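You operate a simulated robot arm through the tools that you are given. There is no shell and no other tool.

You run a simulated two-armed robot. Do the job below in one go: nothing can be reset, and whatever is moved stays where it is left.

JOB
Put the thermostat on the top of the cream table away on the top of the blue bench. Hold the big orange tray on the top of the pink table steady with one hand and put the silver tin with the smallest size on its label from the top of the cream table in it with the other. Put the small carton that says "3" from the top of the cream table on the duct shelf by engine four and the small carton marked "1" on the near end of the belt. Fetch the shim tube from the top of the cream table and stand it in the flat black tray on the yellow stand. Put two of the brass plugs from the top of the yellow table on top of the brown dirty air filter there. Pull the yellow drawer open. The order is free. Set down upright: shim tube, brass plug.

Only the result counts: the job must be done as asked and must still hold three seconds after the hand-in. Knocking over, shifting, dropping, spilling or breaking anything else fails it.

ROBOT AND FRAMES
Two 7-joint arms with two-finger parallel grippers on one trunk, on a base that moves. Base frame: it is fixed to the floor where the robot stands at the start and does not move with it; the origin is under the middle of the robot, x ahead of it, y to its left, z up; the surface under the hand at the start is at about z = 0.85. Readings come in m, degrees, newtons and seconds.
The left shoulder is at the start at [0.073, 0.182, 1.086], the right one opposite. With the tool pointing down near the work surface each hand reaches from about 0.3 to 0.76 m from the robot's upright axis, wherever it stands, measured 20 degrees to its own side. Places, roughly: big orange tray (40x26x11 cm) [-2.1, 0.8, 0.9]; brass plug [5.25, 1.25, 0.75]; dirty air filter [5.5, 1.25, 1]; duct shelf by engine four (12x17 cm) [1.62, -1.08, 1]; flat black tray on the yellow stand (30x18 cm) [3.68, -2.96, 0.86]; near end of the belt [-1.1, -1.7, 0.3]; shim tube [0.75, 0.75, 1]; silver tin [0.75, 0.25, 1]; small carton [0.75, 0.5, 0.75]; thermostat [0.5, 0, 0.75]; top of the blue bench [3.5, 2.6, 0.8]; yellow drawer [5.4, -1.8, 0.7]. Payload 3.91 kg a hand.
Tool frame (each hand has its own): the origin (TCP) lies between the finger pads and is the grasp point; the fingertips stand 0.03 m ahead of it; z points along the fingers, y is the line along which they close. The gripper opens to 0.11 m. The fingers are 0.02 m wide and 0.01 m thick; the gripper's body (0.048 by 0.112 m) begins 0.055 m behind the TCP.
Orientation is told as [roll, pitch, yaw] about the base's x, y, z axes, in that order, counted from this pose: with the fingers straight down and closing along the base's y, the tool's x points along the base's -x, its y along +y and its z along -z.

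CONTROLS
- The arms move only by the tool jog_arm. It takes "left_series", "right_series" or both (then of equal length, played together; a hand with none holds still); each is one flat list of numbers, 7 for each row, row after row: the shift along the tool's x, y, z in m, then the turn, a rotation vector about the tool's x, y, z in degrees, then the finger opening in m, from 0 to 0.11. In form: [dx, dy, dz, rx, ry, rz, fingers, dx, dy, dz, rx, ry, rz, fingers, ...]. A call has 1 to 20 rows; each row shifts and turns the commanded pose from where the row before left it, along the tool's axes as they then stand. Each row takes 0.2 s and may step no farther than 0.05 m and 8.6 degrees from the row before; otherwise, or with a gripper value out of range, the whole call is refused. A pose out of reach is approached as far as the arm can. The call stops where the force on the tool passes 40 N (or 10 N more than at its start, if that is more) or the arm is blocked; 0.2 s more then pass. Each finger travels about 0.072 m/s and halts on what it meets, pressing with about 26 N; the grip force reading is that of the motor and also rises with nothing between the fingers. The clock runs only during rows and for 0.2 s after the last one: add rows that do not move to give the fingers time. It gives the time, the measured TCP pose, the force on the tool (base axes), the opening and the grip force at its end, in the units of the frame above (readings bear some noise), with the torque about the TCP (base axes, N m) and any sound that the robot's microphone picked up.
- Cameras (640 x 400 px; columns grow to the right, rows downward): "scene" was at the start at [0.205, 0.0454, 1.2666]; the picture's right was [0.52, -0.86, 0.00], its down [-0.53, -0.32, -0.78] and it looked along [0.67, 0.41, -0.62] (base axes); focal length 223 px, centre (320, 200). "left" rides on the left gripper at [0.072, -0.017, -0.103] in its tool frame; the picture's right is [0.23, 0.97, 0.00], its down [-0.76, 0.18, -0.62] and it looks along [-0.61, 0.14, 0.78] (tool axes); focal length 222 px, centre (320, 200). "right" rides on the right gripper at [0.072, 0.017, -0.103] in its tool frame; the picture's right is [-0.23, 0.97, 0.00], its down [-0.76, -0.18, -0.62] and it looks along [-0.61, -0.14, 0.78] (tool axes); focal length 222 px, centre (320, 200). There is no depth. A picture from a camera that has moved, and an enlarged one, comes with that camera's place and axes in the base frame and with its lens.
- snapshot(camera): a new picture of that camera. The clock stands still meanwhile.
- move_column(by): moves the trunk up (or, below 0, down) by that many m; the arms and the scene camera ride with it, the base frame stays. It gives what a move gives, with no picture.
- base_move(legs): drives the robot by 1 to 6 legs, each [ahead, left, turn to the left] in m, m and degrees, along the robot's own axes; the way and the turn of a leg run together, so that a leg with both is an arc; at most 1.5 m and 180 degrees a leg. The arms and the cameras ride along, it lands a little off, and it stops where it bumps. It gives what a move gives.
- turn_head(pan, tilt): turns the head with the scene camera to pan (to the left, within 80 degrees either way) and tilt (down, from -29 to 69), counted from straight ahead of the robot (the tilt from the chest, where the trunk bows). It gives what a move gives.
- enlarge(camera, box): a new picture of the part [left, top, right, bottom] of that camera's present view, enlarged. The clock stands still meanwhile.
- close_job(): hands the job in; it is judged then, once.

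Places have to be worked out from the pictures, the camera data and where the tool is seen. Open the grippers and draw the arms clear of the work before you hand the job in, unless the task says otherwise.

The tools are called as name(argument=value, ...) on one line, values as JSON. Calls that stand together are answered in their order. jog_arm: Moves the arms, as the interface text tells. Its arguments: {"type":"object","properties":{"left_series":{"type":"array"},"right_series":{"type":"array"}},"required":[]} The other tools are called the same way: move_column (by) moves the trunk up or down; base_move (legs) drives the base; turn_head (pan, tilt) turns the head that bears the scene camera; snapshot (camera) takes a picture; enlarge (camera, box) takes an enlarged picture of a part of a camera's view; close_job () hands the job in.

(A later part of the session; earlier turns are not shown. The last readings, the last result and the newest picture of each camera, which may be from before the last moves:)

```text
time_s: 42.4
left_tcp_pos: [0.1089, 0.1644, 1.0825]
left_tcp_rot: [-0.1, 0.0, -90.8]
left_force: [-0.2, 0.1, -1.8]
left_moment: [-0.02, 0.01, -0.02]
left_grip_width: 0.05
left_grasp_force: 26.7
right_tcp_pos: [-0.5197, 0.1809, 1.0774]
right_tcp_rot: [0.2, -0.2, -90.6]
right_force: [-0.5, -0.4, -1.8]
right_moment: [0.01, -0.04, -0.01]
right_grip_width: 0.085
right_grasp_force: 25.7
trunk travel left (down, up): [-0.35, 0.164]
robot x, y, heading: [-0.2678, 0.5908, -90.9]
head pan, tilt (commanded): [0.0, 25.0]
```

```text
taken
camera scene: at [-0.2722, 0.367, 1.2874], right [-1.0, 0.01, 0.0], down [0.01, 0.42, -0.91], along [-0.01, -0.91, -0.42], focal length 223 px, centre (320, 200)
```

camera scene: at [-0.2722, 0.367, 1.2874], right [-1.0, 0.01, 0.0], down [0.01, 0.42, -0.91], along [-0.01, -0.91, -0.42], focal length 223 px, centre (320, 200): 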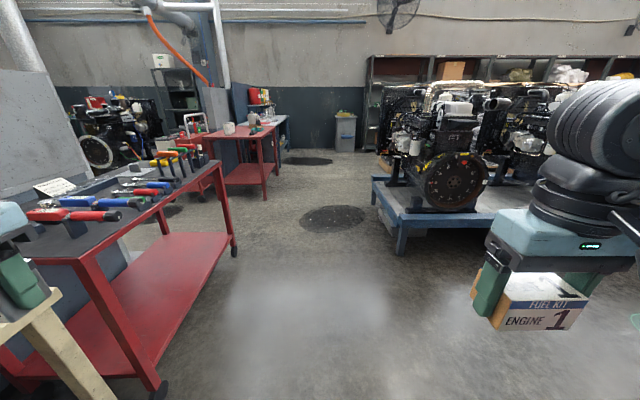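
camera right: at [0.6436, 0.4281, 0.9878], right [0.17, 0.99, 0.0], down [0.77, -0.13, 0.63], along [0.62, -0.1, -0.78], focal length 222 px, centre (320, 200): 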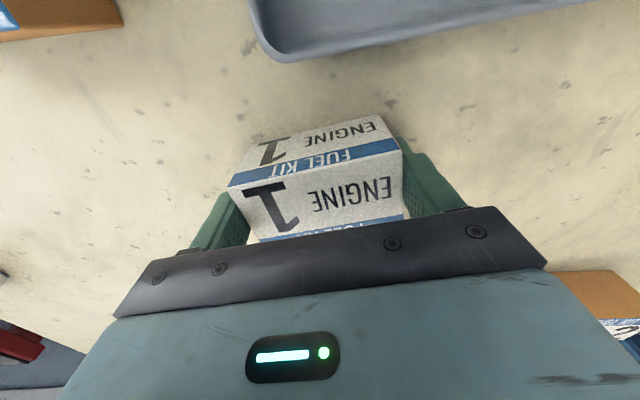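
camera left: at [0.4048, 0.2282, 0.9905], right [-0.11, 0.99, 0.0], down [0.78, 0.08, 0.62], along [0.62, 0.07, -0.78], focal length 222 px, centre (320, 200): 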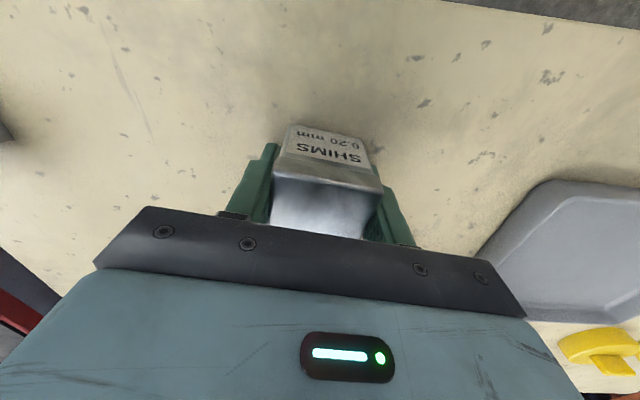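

The belt (blue frame with the engines) starts at about x = -1.0, y from -1.4 to -2.4, top near z = 0.3. I zoom in on its near end.

enlarge(camera="scene", box=[350, 130, 520, 250])

turn_head(pan=-80, tilt=25)

snapshot(camera="scene")

```text
3.33 times, centred on (435, 190) of scene
camera zoom: at [-0.2722, 0.367, 1.2874], right [-1.0, 0.01, 0.0], down [0.01, 0.42, -0.91], along [-0.01, -0.91, -0.42], focal length 742 px, centre (-63, 233)
```

zoom: 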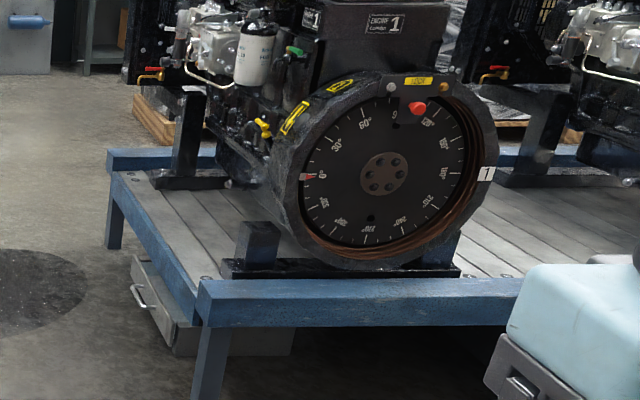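

```text
time_s: 44.0
left_tcp_pos: [0.1082, 0.1664, 1.0826]
left_tcp_rot: [0.0, 0.1, -90.8]
left_force: [-0.8, -1.0, -1.3]
left_moment: [0.02, 0.01, 0.0]
left_grip_width: 0.0497
left_grasp_force: 25.5
right_tcp_pos: [-0.5204, 0.1805, 1.0766]
right_tcp_rot: [0.0, -0.3, -90.6]
right_force: [0.1, 0.7, -1.8]
right_moment: [0.01, 0.05, 0.01]
right_grip_width: 0.0846
right_grasp_force: 26.2
trunk travel left (down, up): [-0.35, 0.164]
robot x, y, heading: [-0.269, 0.5893, -90.8]
head pan, tilt (commanded): [-80.0, 25.0]
```

```text
taken
camera scene: at [-0.3618, 0.4443, 1.2874], right [-0.16, 0.99, 0.0], down [0.42, 0.07, -0.91], along [-0.89, -0.15, -0.42], focal length 223 px, centre (320, 200)
```

scene: 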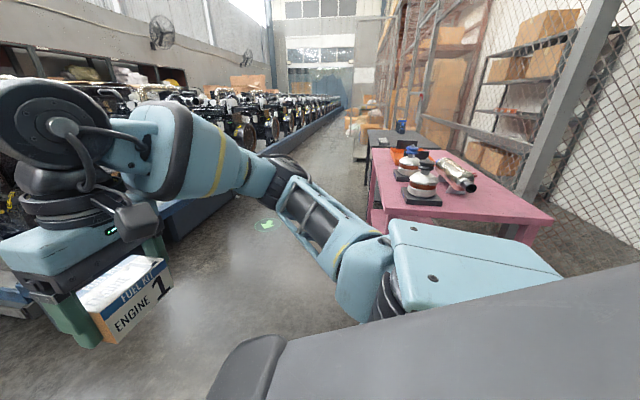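

The near end strip of slats in front of engine 1 is free around [-1.1, -1.75]. I drive along -y to about y = -0.85 and turn to face -x.

base_move(legs=[[1.45, 0, 0], [0, 0, -89.2]])

turn_head(pan=35, tilt=35)

snapshot(camera="scene")

turn_head(pan=-30, tilt=25)

snapshot(camera="scene")

```text
time_s: 55.0
left_tcp_pos: [-0.7354, -1.248, 1.0831]
left_tcp_rot: [0.0, 0.0, 178.6]
left_force: [1.0, 0.7, -2.4]
left_moment: [-0.03, -0.04, 0.01]
left_grip_width: 0.0499
left_grasp_force: 26.0
right_tcp_pos: [-0.7119, -0.6189, 1.0774]
right_tcp_rot: [0.1, -0.2, 178.8]
right_force: [-0.4, 0.0, -2.0]
right_moment: [-0.02, 0.01, 0.03]
right_grip_width: 0.0846
right_grasp_force: 25.9
trunk travel left (down, up): [-0.35, 0.164]
robot x, y, heading: [-0.3029, -0.8752, 178.7]
head pan, tilt (commanded): [-80.0, 25.0]
```

```text
time_s: 57.0
left_tcp_pos: [-0.7335, -1.2467, 1.0831]
left_tcp_rot: [0.1, 0.0, 178.6]
left_force: [-0.5, -0.1, -1.7]
left_moment: [0.01, -0.01, 0.02]
left_grip_width: 0.0498
left_grasp_force: 26.1
right_tcp_pos: [-0.7114, -0.6198, 1.0771]
right_tcp_rot: [0.1, -0.2, 178.8]
right_force: [-0.1, -0.3, -1.7]
right_moment: [-0.01, -0.01, -0.01]
right_grip_width: 0.0846
right_grasp_force: 26.2
trunk travel left (down, up): [-0.35, 0.164]
robot x, y, heading: [-0.306, -0.8762, 178.5]
head pan, tilt (commanded): [35.0, 35.0]
```

```text
taken
camera scene: at [-0.5106, -0.9198, 1.2716], right [-0.55, 0.83, 0.0], down [0.48, 0.32, -0.82], along [-0.68, -0.45, -0.57], focal length 223 px, centre (320, 200)
```

scene: 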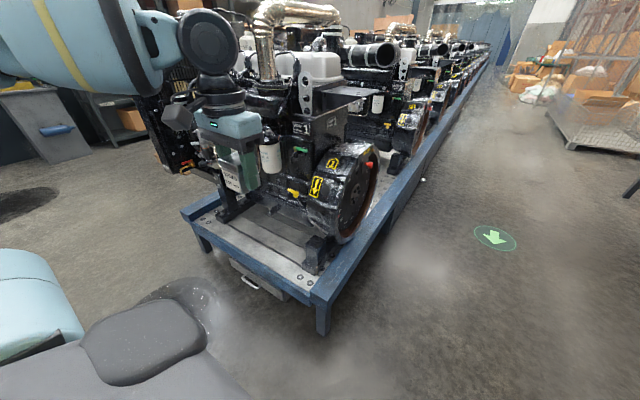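

```text
time_s: 58.3
left_tcp_pos: [-0.7337, -1.2475, 1.0833]
left_tcp_rot: [0.1, 0.1, 178.6]
left_force: [0.9, -1.5, -2.1]
left_moment: [-0.01, -0.04, 0.02]
left_grip_width: 0.0497
left_grasp_force: 26.2
right_tcp_pos: [-0.7134, -0.6201, 1.077]
right_tcp_rot: [0.2, -0.2, 178.8]
right_force: [-0.4, 0.1, -1.5]
right_moment: [0.04, 0.01, 0.0]
right_grip_width: 0.0846
right_grasp_force: 26.2
trunk travel left (down, up): [-0.35, 0.164]
robot x, y, heading: [-0.3029, -0.8726, 178.5]
head pan, tilt (commanded): [-30.0, 25.0]
```

```text
taken
camera scene: at [-0.5158, -0.8232, 1.2874], right [0.52, 0.85, 0.0], down [0.36, -0.22, -0.91], along [-0.77, 0.47, -0.42], focal length 223 px, centre (320, 200)
```

scene: 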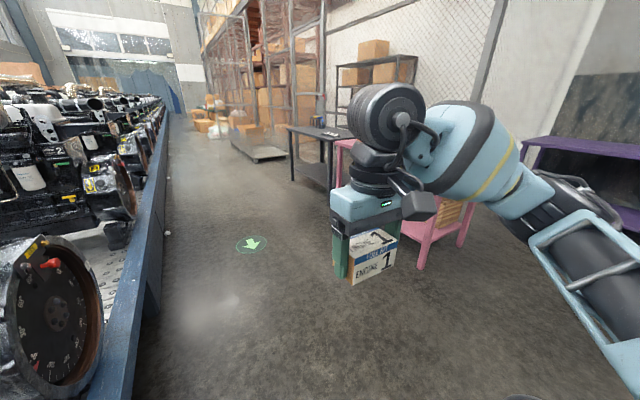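

I zoom in on the belt's near end from here to measure edges and free area.

turn_head(pan=35, tilt=35)

enlarge(camera="scene", box=[170, 150, 400, 340])

```text
time_s: 59.7
left_tcp_pos: [-0.7344, -1.248, 1.0828]
left_tcp_rot: [0.0, -0.1, 178.6]
left_force: [-0.1, -0.4, -2.5]
left_moment: [0.02, 0.01, 0.01]
left_grip_width: 0.0498
left_grasp_force: 26.0
right_tcp_pos: [-0.7116, -0.6191, 1.0772]
right_tcp_rot: [0.1, -0.2, 178.8]
right_force: [0.5, -0.8, -1.4]
right_moment: [-0.01, 0.01, -0.01]
right_grip_width: 0.085
right_grasp_force: 25.5
trunk travel left (down, up): [-0.35, 0.164]
robot x, y, heading: [-0.3057, -0.8782, 178.5]
head pan, tilt (commanded): [35.0, 35.0]
```

```text
2.11 times, centred on (285, 245) of scene
camera zoom: at [-0.5106, -0.9198, 1.2716], right [-0.55, 0.83, 0.0], down [0.48, 0.32, -0.82], along [-0.68, -0.45, -0.57], focal length 469 px, centre (394, 105)
```

zoom: 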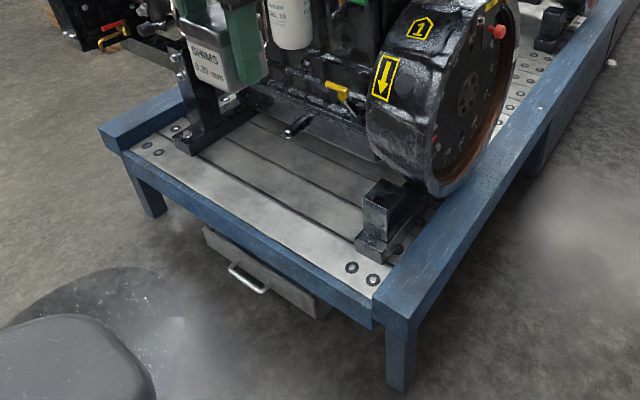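

The deck's near edge is at x ≈ -1.005; the mounts start at x ≈ -1.09 (y = -1.41 and -2.12), so [-1.075, -1.75] is free. I pull the left hand in a little, then drive to about [-0.5, -1.95] facing -x.

jog_arm(left_series=[0.03, 0, 0, 0, 0, 0, 0.03, 0.03, 0, 0, 0, 0, 0, 0.03, 0.03, 0, 0, 0, 0, 0, 0.03])

base_move(legs=[[0, 0, 1.5], [0, 1.07, 0], [0.195, 0, 0]])

turn_head(pan=0, tilt=50)

snapshot(camera="scene")

snapshot(camera="right")

```text
time_s: 60.5
left_tcp_pos: [-0.6439, -1.25, 1.083]
left_tcp_rot: [0.0, -0.1, 178.6]
left_force: [0.5, -0.3, -2.0]
left_moment: [0.01, -0.01, 0.0]
left_grip_width: 0.0499
left_grasp_force: 26.1
right_tcp_pos: [-0.7129, -0.6194, 1.0775]
right_tcp_rot: [0.1, -0.3, 178.9]
right_force: [-0.3, 0.0, -1.5]
right_moment: [0.04, 0.01, -0.02]
right_grip_width: 0.0845
right_grasp_force: 25.8
trunk travel left (down, up): [-0.35, 0.164]
robot x, y, heading: [-0.3052, -0.8748, 178.6]
head pan, tilt (commanded): [35.0, 35.0]
```

```text
time_s: 71.9
left_tcp_pos: [-0.8302, -2.3495, 1.0835]
left_tcp_rot: [0.0, 0.0, -179.8]
left_force: [0.7, 0.6, -1.2]
left_moment: [0.01, -0.01, 0.01]
left_grip_width: 0.0499
left_grasp_force: 25.9
right_tcp_pos: [-0.9156, -1.721, 1.0776]
right_tcp_rot: [0.1, -0.2, -179.4]
right_force: [-0.1, -0.1, -1.6]
right_moment: [0.02, 0.0, -0.03]
right_grip_width: 0.0845
right_grasp_force: 25.8
trunk travel left (down, up): [-0.35, 0.164]
robot x, y, heading: [-0.4989, -1.9654, -179.9]
head pan, tilt (commanded): [35.0, 35.0]
```

```text
time_s: 72.9
left_tcp_pos: [-0.8301, -2.3492, 1.0832]
left_tcp_rot: [0.0, 0.0, -179.8]
left_force: [-0.2, -0.3, -2.6]
left_moment: [0.01, -0.02, 0.0]
left_grip_width: 0.0498
left_grasp_force: 26.1
right_tcp_pos: [-0.9151, -1.7212, 1.0766]
right_tcp_rot: [0.1, -0.3, -179.5]
right_force: [0.2, 0.4, -1.1]
right_moment: [0.01, -0.02, -0.03]
right_grip_width: 0.0846
right_grasp_force: 26.0
trunk travel left (down, up): [-0.35, 0.164]
robot x, y, heading: [-0.4971, -1.9634, -179.7]
head pan, tilt (commanded): [0.0, 50.0]
```

```text
taken
camera scene: at [-0.7101, -1.965, 1.2499], right [0.0, 1.0, 0.0], down [0.77, 0.0, -0.64], along [-0.64, 0.0, -0.77], focal length 223 px, centre (320, 200)
```

scene: 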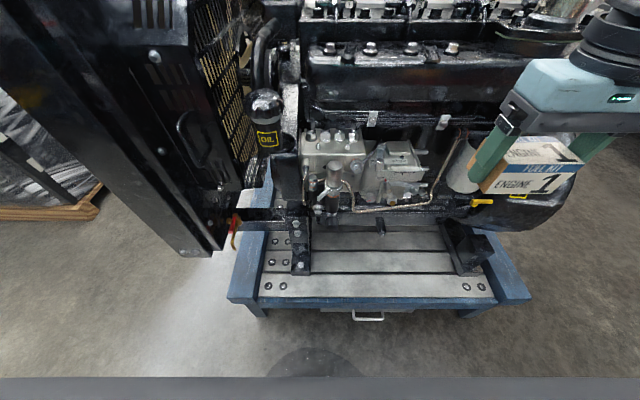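

```text
taken
camera right: at [-0.8422, -1.7365, 1.1803], right [-0.22, -0.98, 0.0], down [-0.76, 0.17, 0.63], along [-0.61, 0.14, -0.78], focal length 222 px, centre (320, 200)
```

right: 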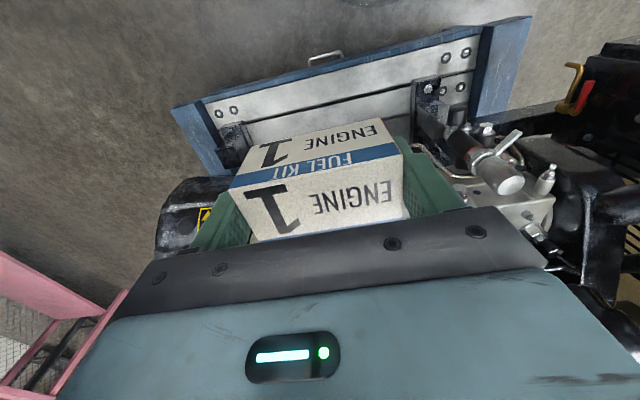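

Both objects are still held. I lower the trunk fully so that the hand can reach the deck and to see under the engine parts.

move_column(by=-0.35)

turn_head(pan=-15, tilt=35)

snapshot(camera="scene")

snapshot(camera="right")

snapshot(camera="left")

```text
time_s: 76.3
left_tcp_pos: [-0.8287, -2.3492, 0.7329]
left_tcp_rot: [0.1, 0.0, -179.7]
left_force: [0.1, 0.4, -2.4]
left_moment: [0.0, 0.01, -0.01]
left_grip_width: 0.0502
left_grasp_force: 26.0
right_tcp_pos: [-0.9153, -1.7208, 0.7262]
right_tcp_rot: [0.1, -0.3, -179.5]
right_force: [-1.0, -1.3, -0.7]
right_moment: [-0.02, -0.02, -0.01]
right_grip_width: 0.0848
right_grasp_force: 25.5
trunk travel left (down, up): [0.0, 0.514]
robot x, y, heading: [-0.5008, -1.9621, -179.6]
head pan, tilt (commanded): [0.0, 50.0]
```

```text
time_s: 77.1
left_tcp_pos: [-0.8292, -2.349, 0.7331]
left_tcp_rot: [0.0, 0.0, -179.8]
left_force: [0.4, 0.0, -2.1]
left_moment: [0.02, -0.01, -0.01]
left_grip_width: 0.0498
left_grasp_force: 26.3
right_tcp_pos: [-0.9157, -1.7211, 0.7263]
right_tcp_rot: [0.1, -0.3, -179.5]
right_force: [0.2, 0.0, -0.6]
right_moment: [-0.03, -0.04, 0.02]
right_grip_width: 0.0848
right_grasp_force: 26.2
trunk travel left (down, up): [0.0, 0.514]
robot x, y, heading: [-0.4996, -1.963, -179.9]
head pan, tilt (commanded): [-15.0, 35.0]
```

```text
taken
camera scene: at [-0.8316, -1.9426, 0.906], right [0.25, 0.97, 0.0], down [0.56, -0.15, -0.82], along [-0.79, 0.21, -0.57], focal length 223 px, centre (320, 200)
```

scene: 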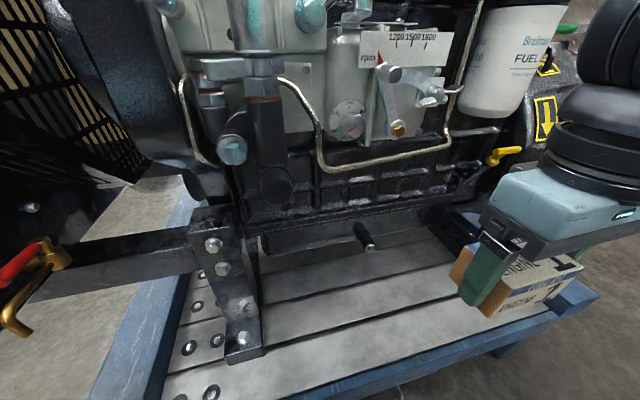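

```text
taken
camera right: at [-0.8421, -1.7364, 0.8303], right [-0.22, -0.98, 0.0], down [-0.76, 0.17, 0.63], along [-0.61, 0.14, -0.78], focal length 222 px, centre (320, 200)
```

right: 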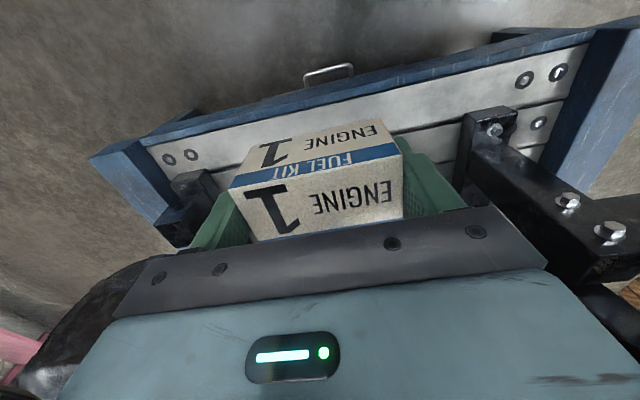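

```text
taken
camera left: at [-0.7566, -2.3324, 0.8362], right [0.23, -0.97, 0.0], down [-0.76, -0.18, 0.62], along [-0.61, -0.14, -0.78], focal length 222 px, centre (320, 200)
```

left: 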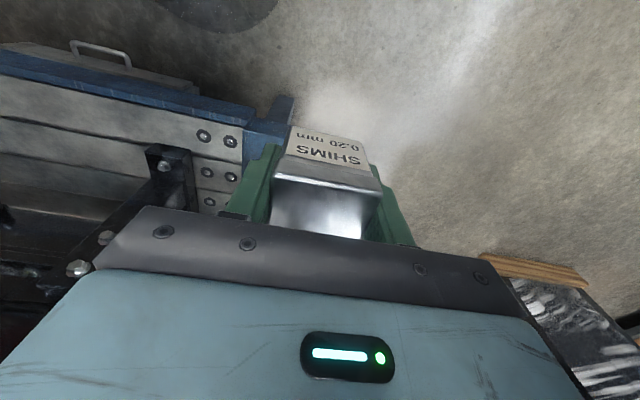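

With the trunk down, two-view matching of the deck bolts puts the deck top at z ≈ 0.33 and its near edge at x ≈ -0.985. I lower the right hand in front of the belt first (clear of the engine's pump), to TCP z ≈ 0.42.

jog_arm(right_series=[0, 0, 0.0437, 0, 0, 0, 0.06, 0, 0, 0.0437, 0, 0, 0, 0.06, 0, 0, 0.0437, 0, 0, 0, 0.06, 0, 0, 0.0437, 0, 0, 0, 0.06, 0, 0, 0.0437, 0, 0, 0, 0.06, 0, 0, 0.0437, 0, 0, 0, 0.06, 0, 0, 0.0437, 0, 0, 0, 0.06])

snapshot(camera="right")

snapshot(camera="scene")

```text
time_s: 78.7
left_tcp_pos: [-0.8296, -2.3493, 0.7336]
left_tcp_rot: [0.0, 0.1, -179.8]
left_force: [0.1, -0.5, -1.7]
left_moment: [0.02, -0.03, -0.01]
left_grip_width: 0.0499
left_grasp_force: 25.9
right_tcp_pos: [-0.9171, -1.7198, 0.4189]
right_tcp_rot: [0.1, -0.2, -179.6]
right_force: [0.4, 0.8, -0.9]
right_moment: [0.02, 0.01, 0.0]
right_grip_width: 0.0848
right_grasp_force: 25.9
trunk travel left (down, up): [0.0, 0.514]
robot x, y, heading: [-0.5025, -1.9636, -179.9]
head pan, tilt (commanded): [-15.0, 35.0]
```

```text
taken
camera right: at [-0.8429, -1.7352, 0.5229], right [-0.22, -0.98, 0.0], down [-0.76, 0.17, 0.63], along [-0.61, 0.14, -0.78], focal length 222 px, centre (320, 200)
```

right: 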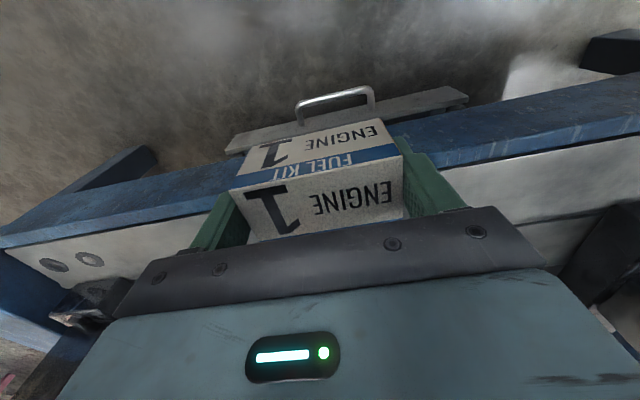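

```text
taken
camera scene: at [-0.8317, -1.9425, 0.906], right [0.26, 0.97, 0.0], down [0.55, -0.15, -0.82], along [-0.79, 0.21, -0.57], focal length 223 px, centre (320, 200)
```

scene: 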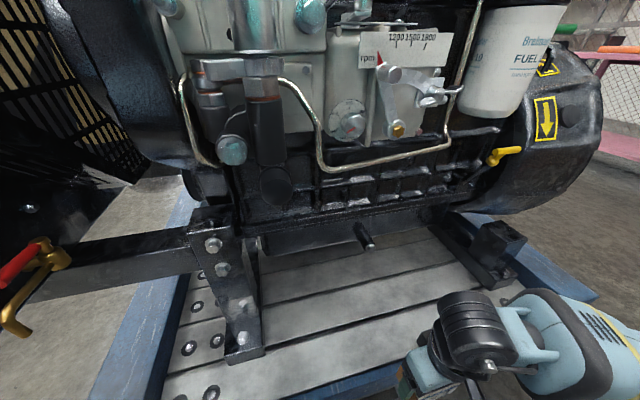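

The hand is low in front of the belt, with the engine parts well above it. I move it 13.5 cm forward over the deck and lower carefully.

jog_arm(right_series=[-0.034, 0.003, 0, 0, 0, 0, 0.06, -0.034, 0.003, 0, 0, 0, 0, 0.06, -0.034, 0.003, 0, 0, 0, 0, 0.06, -0.033, 0.003, 0, 0, 0, 0, 0.06, 0, 0, 0.02, 0, 0, 0, 0.06, 0, 0, 0.015, 0, 0, 0, 0.06])

snapshot(camera="right")

snapshot(camera="scene")

```text
time_s: 80.1
left_tcp_pos: [-0.83, -2.3484, 0.7341]
left_tcp_rot: [0.0, 0.1, -179.8]
left_force: [1.0, 0.6, -1.5]
left_moment: [-0.05, -0.03, -0.01]
left_grip_width: 0.0499
left_grasp_force: 25.7
right_tcp_pos: [-1.0512, -1.7349, 0.387]
right_tcp_rot: [0.2, -0.4, -179.5]
right_force: [1.7, 0.7, -0.8]
right_moment: [-0.03, -0.05, 0.0]
right_grip_width: 0.0846
right_grasp_force: 25.5
trunk travel left (down, up): [0.0, 0.514]
robot x, y, heading: [-0.5009, -1.9631, -179.7]
head pan, tilt (commanded): [-15.0, 35.0]
```

```text
taken
camera right: at [-0.9763, -1.7496, 0.4899], right [-0.22, -0.98, 0.0], down [-0.76, 0.17, 0.63], along [-0.61, 0.13, -0.78], focal length 222 px, centre (320, 200)
```

right: 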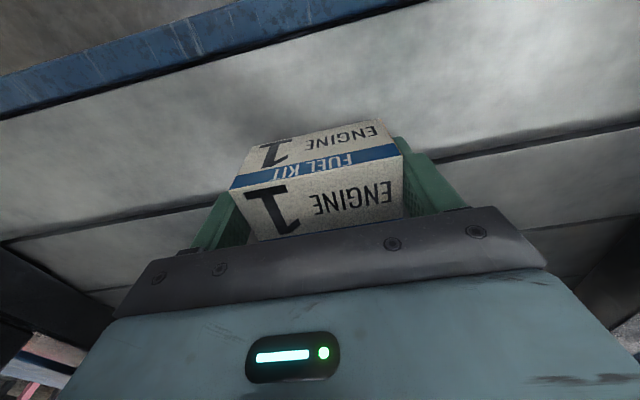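

```text
taken
camera scene: at [-0.8317, -1.9425, 0.906], right [0.26, 0.97, 0.0], down [0.55, -0.15, -0.82], along [-0.79, 0.21, -0.57], focal length 223 px, centre (320, 200)
```

scene: 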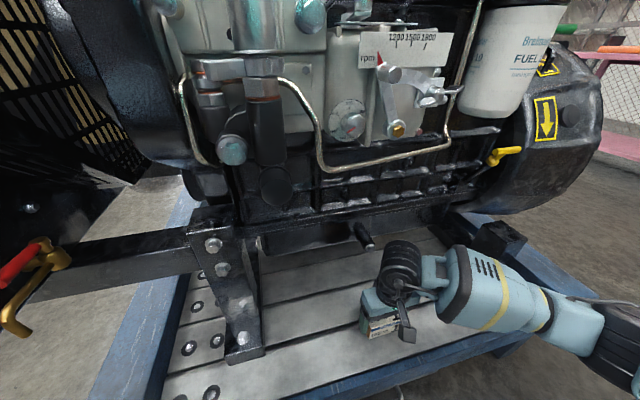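

The carton hangs over the first slat. I lower in small steps and watch the force.

jog_arm(right_series=[0, 0, 0.006, 0, 0, 0, 0.06, 0, 0, 0.005, 0, 0, 0, 0.06, 0, 0, 0.004, 0, 0, 0, 0.06, 0, 0, 0, 0, 0, 0, 0.06])

```text
time_s: 81.1
left_tcp_pos: [-0.8281, -2.3495, 0.7333]
left_tcp_rot: [0.0, -0.1, -179.8]
left_force: [0.1, -0.5, -2.4]
left_moment: [0.0, 0.02, -0.02]
left_grip_width: 0.0499
left_grasp_force: 25.7
right_tcp_pos: [-1.0528, -1.7356, 0.3741]
right_tcp_rot: [0.1, -0.5, -179.5]
right_force: [6.5, 2.4, 21.9]
right_moment: [0.4, -0.09, -0.05]
right_grip_width: 0.0848
right_grasp_force: 26.2
trunk travel left (down, up): [0.0, 0.514]
robot x, y, heading: [-0.4994, -1.9624, -179.5]
head pan, tilt (commanded): [-15.0, 35.0]
```

Contact: 22 N upward at TCP z = 0.374, so the carton stands on the deck. I ease off slightly, open, and lift out.

jog_arm(right_series=[0, 0, -0.002, 0, 0, 0, 0.06, 0, 0, 0, 0, 0, 0, 0.095, 0, 0, 0, 0, 0, 0, 0.11, 0, 0, 0, 0, 0, 0, 0.11, 0, 0, 0, 0, 0, 0, 0.11, 0, 0, -0.02, 0, 0, 0, 0.11, 0, 0, -0.03, 0, 0, 0, 0.11])

snapshot(camera="right")

snapshot(camera="scene")

```text
time_s: 82.7
left_tcp_pos: [-0.8285, -2.3496, 0.7334]
left_tcp_rot: [0.1, -0.2, -179.7]
left_force: [0.0, 0.4, -0.9]
left_moment: [0.02, 0.01, -0.03]
left_grip_width: 0.0497
left_grasp_force: 26.4
right_tcp_pos: [-1.0514, -1.7343, 0.4228]
right_tcp_rot: [0.1, -0.3, -179.7]
right_force: [-0.4, 0.4, -0.3]
right_moment: [-0.01, 0.01, -0.01]
right_grip_width: 0.1099
right_grasp_force: 0.2
trunk travel left (down, up): [0.0, 0.514]
robot x, y, heading: [-0.5, -1.9636, -179.6]
head pan, tilt (commanded): [-15.0, 35.0]
```

```text
taken
camera right: at [-0.9782, -1.7502, 0.5267], right [-0.22, -0.98, 0.0], down [-0.76, 0.17, 0.63], along [-0.61, 0.14, -0.78], focal length 222 px, centre (320, 200)
```

right: 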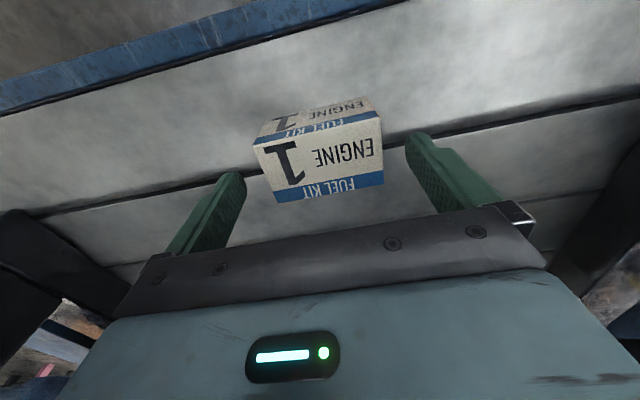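

```text
taken
camera scene: at [-0.8315, -1.9426, 0.9061], right [0.26, 0.97, 0.0], down [0.55, -0.15, -0.82], along [-0.79, 0.21, -0.57], focal length 223 px, centre (320, 200)
```

scene: 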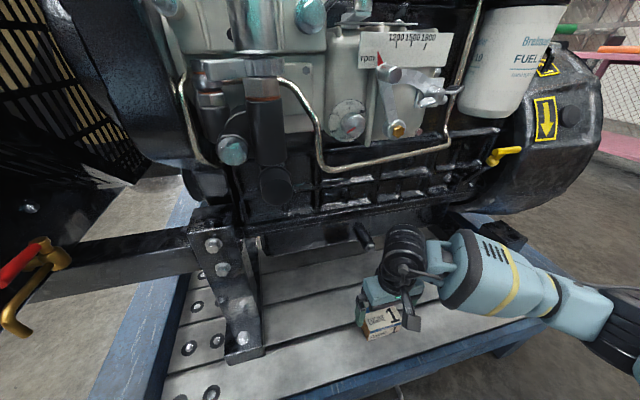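

Carton 1 stands on the near end of the belt. I raise the hand, draw it back out from under the engine, then raise it and the trunk.

jog_arm(right_series=[0, 0, -0.03, 0, 0, 0, 0.11, 0.034, 0, 0, 0, 0, 0, 0.11, 0.034, 0, 0, 0, 0, 0, 0.11, 0.034, 0, 0, 0, 0, 0, 0.11, 0.034, 0, 0, 0, 0, 0, 0.11, 0.034, 0, 0, 0, 0, 0, 0.11, 0.02, 0, -0.04, 0, 0, 0, 0.11, 0, 0, -0.045, 0, 0, 0, 0.11, 0, 0, -0.045, 0, 0, 0, 0.11, 0, 0, -0.045, 0, 0, 0, 0.11, 0, 0, -0.045, 0, 0, 0, 0.11, 0, 0, -0.045, 0, 0, 0, 0.11])

move_column(by=0.35)

snapshot(camera="scene")

```text
time_s: 85.3
left_tcp_pos: [-0.8288, -2.348, 0.7325]
left_tcp_rot: [0.1, 0.0, -179.9]
left_force: [-0.1, 0.0, -1.2]
left_moment: [0.04, -0.02, 0.0]
left_grip_width: 0.05
left_grasp_force: 26.3
right_tcp_pos: [-0.909, -1.7363, 0.7045]
right_tcp_rot: [0.0, -0.2, -179.6]
right_force: [-0.3, 0.4, 0.2]
right_moment: [-0.04, 0.0, -0.03]
right_grip_width: 0.1101
right_grasp_force: 0.0
right hand out of reach, approached as far as the arm can: row 6, 7, 8
trunk travel left (down, up): [0.0, 0.514]
robot x, y, heading: [-0.4983, -1.9613, -179.8]
head pan, tilt (commanded): [-15.0, 35.0]
```

```text
time_s: 88.7
left_tcp_pos: [-0.8291, -2.3496, 1.0841]
left_tcp_rot: [0.0, 0.0, -179.8]
left_force: [0.5, 0.6, -1.5]
left_moment: [-0.03, -0.01, -0.02]
left_grip_width: 0.0499
left_grasp_force: 25.9
right_tcp_pos: [-0.9087, -1.7368, 1.0543]
right_tcp_rot: [0.2, -0.2, -179.4]
right_force: [0.6, 0.4, -0.1]
right_moment: [0.01, -0.01, -0.03]
right_grip_width: 0.1101
right_grasp_force: 0.0
trunk travel left (down, up): [-0.35, 0.164]
robot x, y, heading: [-0.4997, -1.9657, -179.7]
head pan, tilt (commanded): [-15.0, 35.0]
```

```text
taken
camera scene: at [-0.7181, -1.9422, 1.2716], right [0.26, 0.97, 0.0], down [0.55, -0.15, -0.82], along [-0.79, 0.21, -0.57], focal length 223 px, centre (320, 200)
```

scene: 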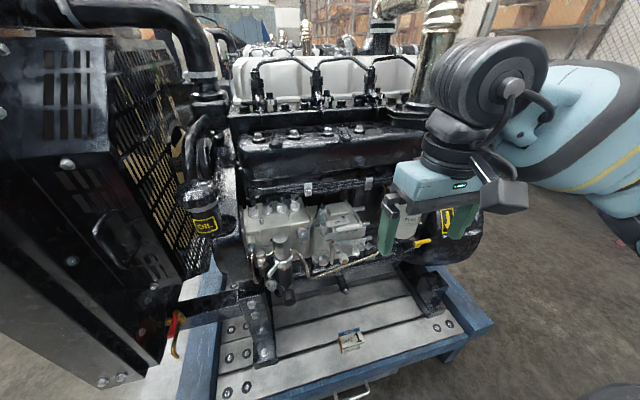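

Carton 1 is in place. Now the tin: I back away from the belt and slide to the aisle (y ≈ -0.4) and look along it toward the pink table.

base_move(legs=[[-0.2, 0, 0], [0, -1.5, 0]])

turn_head(pan=-15, tilt=22)

snapshot(camera="scene")

```text
time_s: 103.2
left_tcp_pos: [-0.6398, -0.8484, 1.0821]
left_tcp_rot: [0.0, 0.0, -178.9]
left_force: [-0.1, 0.5, -2.7]
left_moment: [0.0, 0.01, 0.01]
left_grip_width: 0.05
left_grasp_force: 26.0
right_tcp_pos: [-0.7285, -0.2361, 1.0558]
right_tcp_rot: [0.0, -0.3, -178.8]
right_force: [-0.2, -0.8, 0.1]
right_moment: [0.01, 0.02, -0.05]
right_grip_width: 0.1101
right_grasp_force: 0.0
trunk travel left (down, up): [-0.35, 0.164]
robot x, y, heading: [-0.3198, -0.4608, -178.9]
head pan, tilt (commanded): [-15.0, 35.0]
```

```text
time_s: 104.0
left_tcp_pos: [-0.6405, -0.8486, 1.0821]
left_tcp_rot: [0.0, 0.1, -178.8]
left_force: [-0.3, 0.7, -2.3]
left_moment: [0.02, -0.04, 0.0]
left_grip_width: 0.0499
left_grasp_force: 25.5
right_tcp_pos: [-0.7289, -0.2368, 1.0548]
right_tcp_rot: [0.1, -0.3, -178.7]
right_force: [-0.4, 0.2, -0.4]
right_moment: [-0.01, -0.01, 0.01]
right_grip_width: 0.1102
right_grasp_force: 0.1
trunk travel left (down, up): [-0.35, 0.164]
robot x, y, heading: [-0.3188, -0.4614, -179.1]
head pan, tilt (commanded): [-15.0, 22.0]
```

```text
taken
camera scene: at [-0.5404, -0.4382, 1.2922], right [0.24, 0.97, 0.0], down [0.36, -0.09, -0.93], along [-0.9, 0.22, -0.38], focal length 223 px, centre (320, 200)
```

scene: 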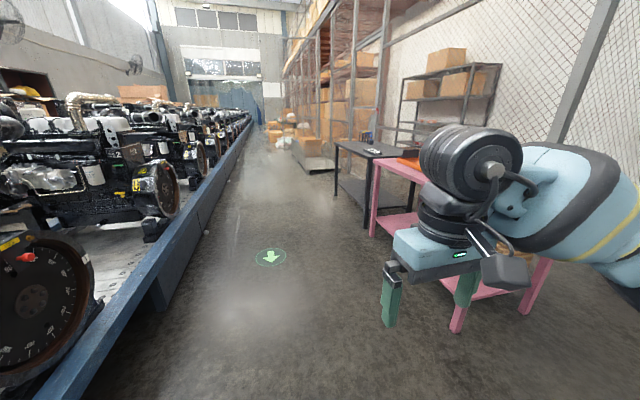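

The aisle is clear. I drive to x ≈ -2.05 and turn right to face the pink table (+y).

base_move(legs=[[0, 0, -1.0], [1.5, 0, 0], [0.25, 0, 0], [0, 0, -90]])

turn_head(pan=0, tilt=30)

snapshot(camera="scene")

```text
time_s: 117.1
left_tcp_pos: [-2.4732, -0.1492, 1.0829]
left_tcp_rot: [0.1, 0.0, 90.1]
left_force: [-0.5, 0.4, -1.9]
left_moment: [-0.01, 0.0, -0.01]
left_grip_width: 0.0498
left_grasp_force: 25.9
right_tcp_pos: [-1.8595, -0.069, 1.0548]
right_tcp_rot: [0.1, -0.3, 90.5]
right_force: [0.1, -0.4, -0.3]
right_moment: [0.03, -0.03, -0.03]
right_grip_width: 0.11
right_grasp_force: 0.2
trunk travel left (down, up): [-0.35, 0.164]
robot x, y, heading: [-2.0879, -0.4743, 90.1]
head pan, tilt (commanded): [-15.0, 22.0]
```

```text
time_s: 117.9
left_tcp_pos: [-2.4724, -0.148, 1.0822]
left_tcp_rot: [0.0, 0.0, 90.0]
left_force: [0.3, 0.5, -1.4]
left_moment: [-0.01, -0.03, 0.01]
left_grip_width: 0.0497
left_grasp_force: 26.0
right_tcp_pos: [-1.8603, -0.0686, 1.0543]
right_tcp_rot: [0.0, -0.3, 90.4]
right_force: [0.8, -0.3, -0.1]
right_moment: [0.01, -0.02, 0.01]
right_grip_width: 0.1101
right_grasp_force: 0.0
trunk travel left (down, up): [-0.35, 0.164]
robot x, y, heading: [-2.0856, -0.4787, 89.9]
head pan, tilt (commanded): [0.0, 30.0]
```

```text
taken
camera scene: at [-2.0904, -0.2538, 1.2795], right [1.0, 0.0, 0.0], down [0.0, -0.5, -0.87], along [0.0, 0.87, -0.5], focal length 223 px, centre (320, 200)
```

scene: 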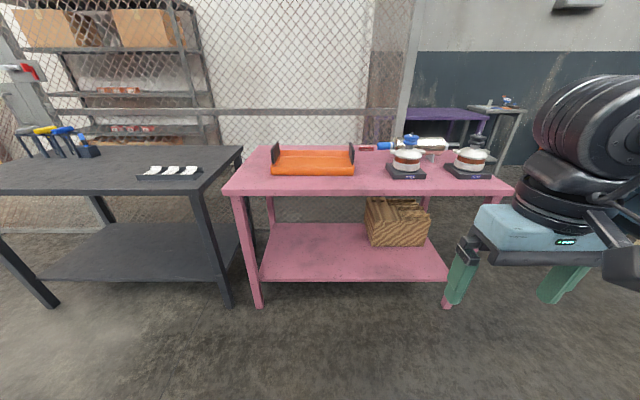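

The orange tray stands at the left end of the pink table with upright end plates. I zoom in to see its shape.

enlarge(camera="scene", box=[210, 120, 410, 220])

```text
3.20 times, centred on (310, 170) of scene
camera zoom: at [-2.0904, -0.2538, 1.2795], right [1.0, 0.0, 0.0], down [0.0, -0.5, -0.87], along [0.0, 0.87, -0.5], focal length 713 px, centre (352, 296)
```

zoom: 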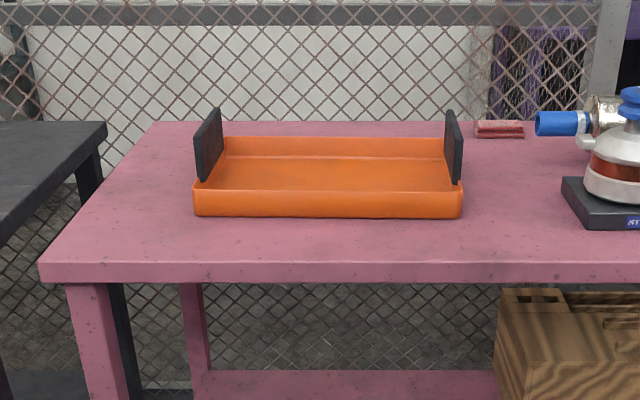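

Tray: about x from -2.32 to -1.93, y from 0.73 to 0.99. I drive forward to about 0.4 m from the table edge and look again.

base_move(legs=[[0.63, 0.03, 0]])

turn_head(pan=0, tilt=38)

snapshot(camera="scene")

snapshot(camera="right")

snapshot(camera="left")

```text
time_s: 121.4
left_tcp_pos: [-2.5022, 0.4846, 1.0835]
left_tcp_rot: [0.0, 0.0, 89.9]
left_force: [-0.3, 0.0, -1.9]
left_moment: [0.0, -0.02, -0.01]
left_grip_width: 0.0498
left_grasp_force: 26.2
right_tcp_pos: [-1.8896, 0.5607, 1.0553]
right_tcp_rot: [0.1, -0.3, 90.1]
right_force: [0.4, 0.7, -0.8]
right_moment: [-0.03, 0.0, -0.03]
right_grip_width: 0.1098
right_grasp_force: 0.0
trunk travel left (down, up): [-0.35, 0.164]
robot x, y, heading: [-2.1174, 0.1514, 89.9]
head pan, tilt (commanded): [0.0, 30.0]
```

```text
time_s: 122.1
left_tcp_pos: [-2.5026, 0.4839, 1.0828]
left_tcp_rot: [0.0, 0.1, 89.9]
left_force: [0.1, 0.7, -2.0]
left_moment: [0.0, 0.03, 0.01]
left_grip_width: 0.0496
left_grasp_force: 26.6
right_tcp_pos: [-1.8885, 0.56, 1.0542]
right_tcp_rot: [0.1, -0.3, 90.1]
right_force: [0.1, -0.6, 0.2]
right_moment: [0.02, -0.03, 0.02]
right_grip_width: 0.1102
right_grasp_force: 0.0
trunk travel left (down, up): [-0.35, 0.164]
robot x, y, heading: [-2.1182, 0.1539, 89.9]
head pan, tilt (commanded): [0.0, 38.0]
```

```text
taken
camera scene: at [-2.1199, 0.3727, 1.2671], right [1.0, 0.0, 0.0], down [0.0, -0.62, -0.79], along [0.0, 0.79, -0.62], focal length 223 px, centre (320, 200)
```

scene: 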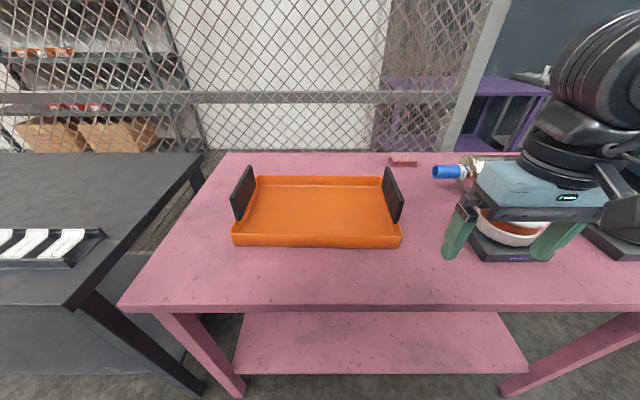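

```text
taken
camera right: at [-1.9051, 0.4885, 1.1577], right [-0.97, 0.22, 0.0], down [0.18, 0.76, 0.63], along [0.14, 0.61, -0.78], focal length 222 px, centre (320, 200)
```

right: 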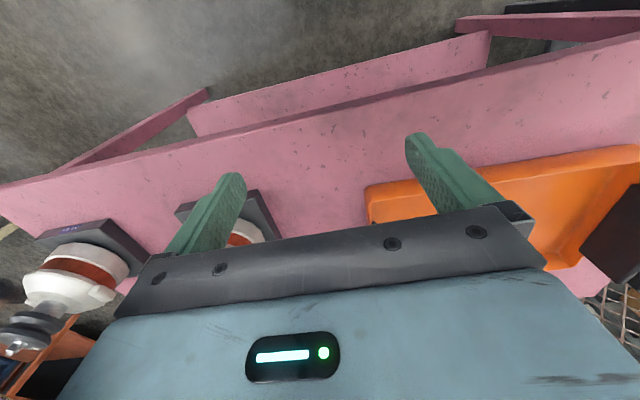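

```text
taken
camera left: at [-2.4854, 0.4114, 1.1862], right [-0.97, -0.23, 0.0], down [-0.18, 0.76, 0.62], along [-0.14, 0.61, -0.78], focal length 222 px, centre (320, 200)
```

left: 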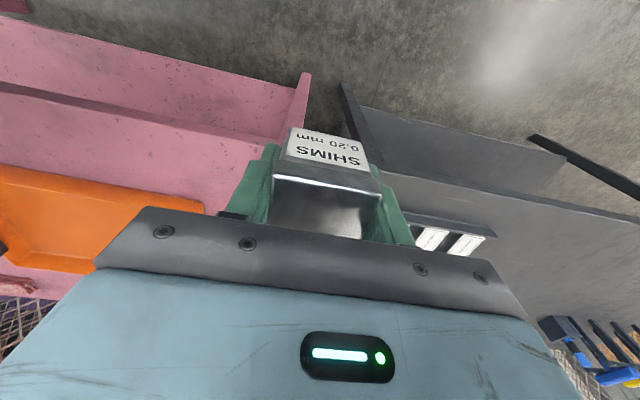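

enlarge(camera="scene", box=[215, 150, 425, 265])

```text
3.05 times, centred on (320, 208) of scene
camera zoom: at [-2.1199, 0.3727, 1.2671], right [1.0, 0.0, 0.0], down [0.0, -0.62, -0.79], along [0.0, 0.79, -0.62], focal length 679 px, centre (320, 177)
```

zoom: 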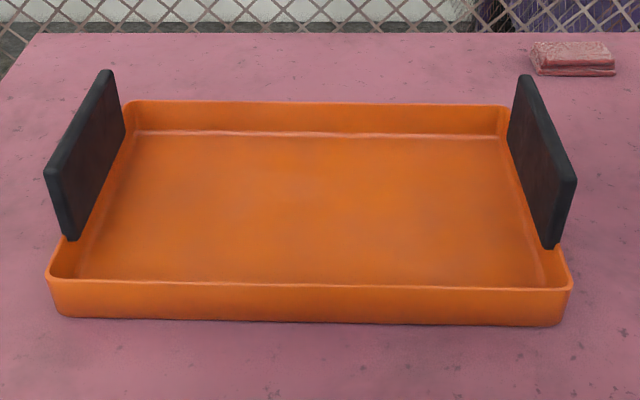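

From this view the right end plate is at x ≈ -1.935, y from 0.76 to 0.91, top z ≈ 0.961; the rim is at z ≈ 0.895. I edge forward 6 cm and bring the right hand above that plate.

base_move(legs=[[0.06, 0, 0]])

jog_arm(right_series=[-0.035, 0.008, 0, 0, 0, 0, 0.11, -0.036, 0.008, 0, 0, 0, 0, 0.11, -0.036, 0.008, 0, 0, 0, 0, 0.11, -0.036, 0.008, 0, 0, 0, 0, 0.11, -0.036, 0.008, 0, 0, 0, 0, 0.11, -0.036, 0.006, 0, 0, 0, 0, 0.11])

snapshot(camera="right")

snapshot(camera="scene")

```text
time_s: 123.1
left_tcp_pos: [-2.5022, 0.5434, 1.0829]
left_tcp_rot: [-0.1, 0.0, 89.9]
left_force: [-0.2, -0.1, -2.3]
left_moment: [-0.05, 0.0, 0.02]
left_grip_width: 0.0497
left_grasp_force: 26.1
right_tcp_pos: [-1.8885, 0.6218, 1.0533]
right_tcp_rot: [0.2, -0.2, 90.1]
right_force: [0.8, 0.6, -0.6]
right_moment: [-0.02, -0.02, 0.0]
right_grip_width: 0.1097
right_grasp_force: 0.1
trunk travel left (down, up): [-0.35, 0.164]
robot x, y, heading: [-2.1195, 0.2165, 90.1]
head pan, tilt (commanded): [0.0, 38.0]
```

```text
time_s: 124.5
left_tcp_pos: [-2.5032, 0.5445, 1.0829]
left_tcp_rot: [0.0, 0.0, 89.9]
left_force: [-0.7, -0.2, -1.1]
left_moment: [0.01, 0.01, 0.02]
left_grip_width: 0.0496
left_grasp_force: 25.9
right_tcp_pos: [-1.9375, 0.8362, 1.0532]
right_tcp_rot: [0.0, -0.1, 90.1]
right_force: [0.6, 0.7, 0.1]
right_moment: [-0.01, 0.01, 0.01]
right_grip_width: 0.1098
right_grasp_force: 0.2
trunk travel left (down, up): [-0.35, 0.164]
robot x, y, heading: [-2.1191, 0.2141, 89.9]
head pan, tilt (commanded): [0.0, 38.0]
```

```text
taken
camera right: at [-1.9525, 0.764, 1.1578], right [-0.97, 0.22, 0.0], down [0.18, 0.76, 0.63], along [0.14, 0.61, -0.78], focal length 222 px, centre (320, 200)
```

right: 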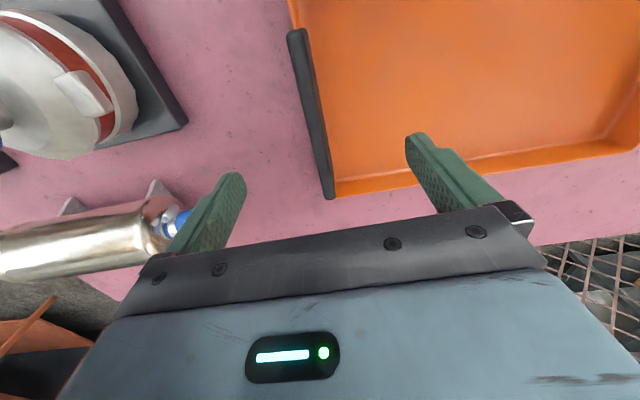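

```text
taken
camera scene: at [-2.1204, 0.4324, 1.267], right [1.0, 0.0, 0.0], down [0.0, -0.62, -0.79], along [0.0, 0.79, -0.62], focal length 223 px, centre (320, 200)
```

scene: 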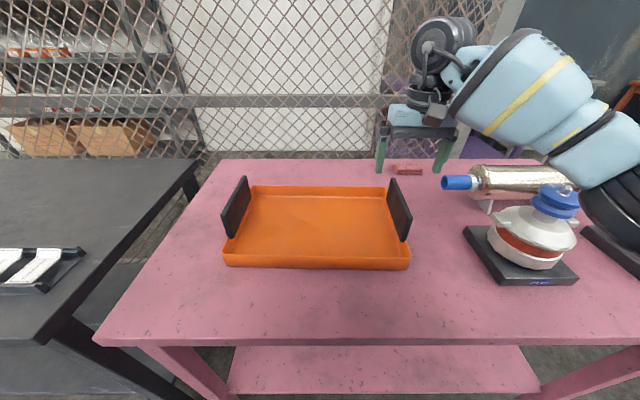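

The forearm hangs near the jar on the scale to the right; I look closer at the clearance before lowering.

turn_head(pan=-45, tilt=35)

snapshot(camera="scene")

```text
time_s: 125.6
left_tcp_pos: [-2.5014, 0.5439, 1.0825]
left_tcp_rot: [0.0, 0.0, 89.9]
left_force: [-0.3, -0.3, -2.4]
left_moment: [0.02, -0.01, 0.01]
left_grip_width: 0.0499
left_grasp_force: 25.8
right_tcp_pos: [-1.9358, 0.8353, 1.055]
right_tcp_rot: [0.1, -0.4, 90.0]
right_force: [-0.9, 0.1, -0.2]
right_moment: [-0.01, 0.0, 0.01]
right_grip_width: 0.1099
right_grasp_force: 0.1
trunk travel left (down, up): [-0.35, 0.164]
robot x, y, heading: [-2.1184, 0.2144, 89.8]
head pan, tilt (commanded): [-45.0, 35.0]
```

```text
taken
camera scene: at [-2.0575, 0.4077, 1.2716], right [0.71, -0.71, 0.0], down [-0.41, -0.4, -0.82], along [0.58, 0.58, -0.57], focal length 223 px, centre (320, 200)
```

scene: 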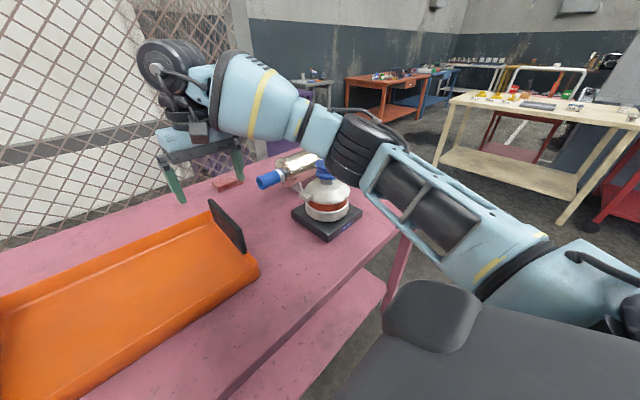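

The elbow is uncomfortably close to the jar (cap top about z = 1.02). I raise the trunk 0.16 m so the elbow stays above it, then check.

move_column(by=0.16)

jog_arm(right_series=[0, 0, 0.04, 0, 0, 0, 0.11, 0, 0, 0.04, 0, 0, 0, 0.11, 0, 0, 0.04, 0, 0, 0, 0.11, 0, 0, 0.04, 0, 0, 0, 0.11])

snapshot(camera="scene")

```text
time_s: 127.5
left_tcp_pos: [-2.5011, 0.5443, 1.2426]
left_tcp_rot: [0.0, 0.1, 90.0]
left_force: [-1.0, 0.0, -2.3]
left_moment: [-0.02, 0.03, 0.01]
left_grip_width: 0.0497
left_grasp_force: 26.2
right_tcp_pos: [-1.9361, 0.8359, 1.2137]
right_tcp_rot: [0.1, 0.0, 90.2]
right_force: [-0.2, -0.1, -0.5]
right_moment: [-0.03, -0.02, 0.02]
right_grip_width: 0.1099
right_grasp_force: 0.2
trunk travel left (down, up): [-0.51, 0.004]
robot x, y, heading: [-2.1189, 0.2139, 89.9]
head pan, tilt (commanded): [-45.0, 35.0]
```

```text
time_s: 128.4
left_tcp_pos: [-2.5012, 0.5444, 1.2422]
left_tcp_rot: [-0.1, 0.1, 90.0]
left_force: [0.0, 0.8, -2.6]
left_moment: [0.02, -0.01, 0.02]
left_grip_width: 0.0497
left_grasp_force: 25.5
right_tcp_pos: [-1.9347, 0.8347, 1.0531]
right_tcp_rot: [0.1, -0.3, 90.1]
right_force: [-0.3, 0.3, -0.7]
right_moment: [0.01, -0.04, 0.01]
right_grip_width: 0.1099
right_grasp_force: 0.0
trunk travel left (down, up): [-0.51, 0.004]
robot x, y, heading: [-2.123, 0.2123, 89.6]
head pan, tilt (commanded): [-45.0, 35.0]
```

```text
taken
camera scene: at [-2.0573, 0.2916, 1.4556], right [0.71, -0.71, 0.0], down [-0.41, -0.4, -0.82], along [0.58, 0.58, -0.57], focal length 223 px, centre (320, 200)
```

scene: 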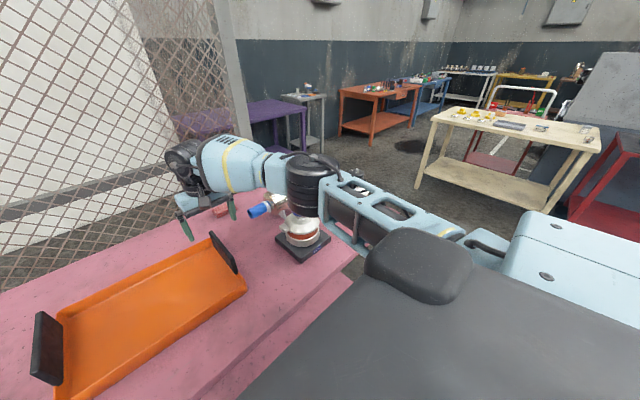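

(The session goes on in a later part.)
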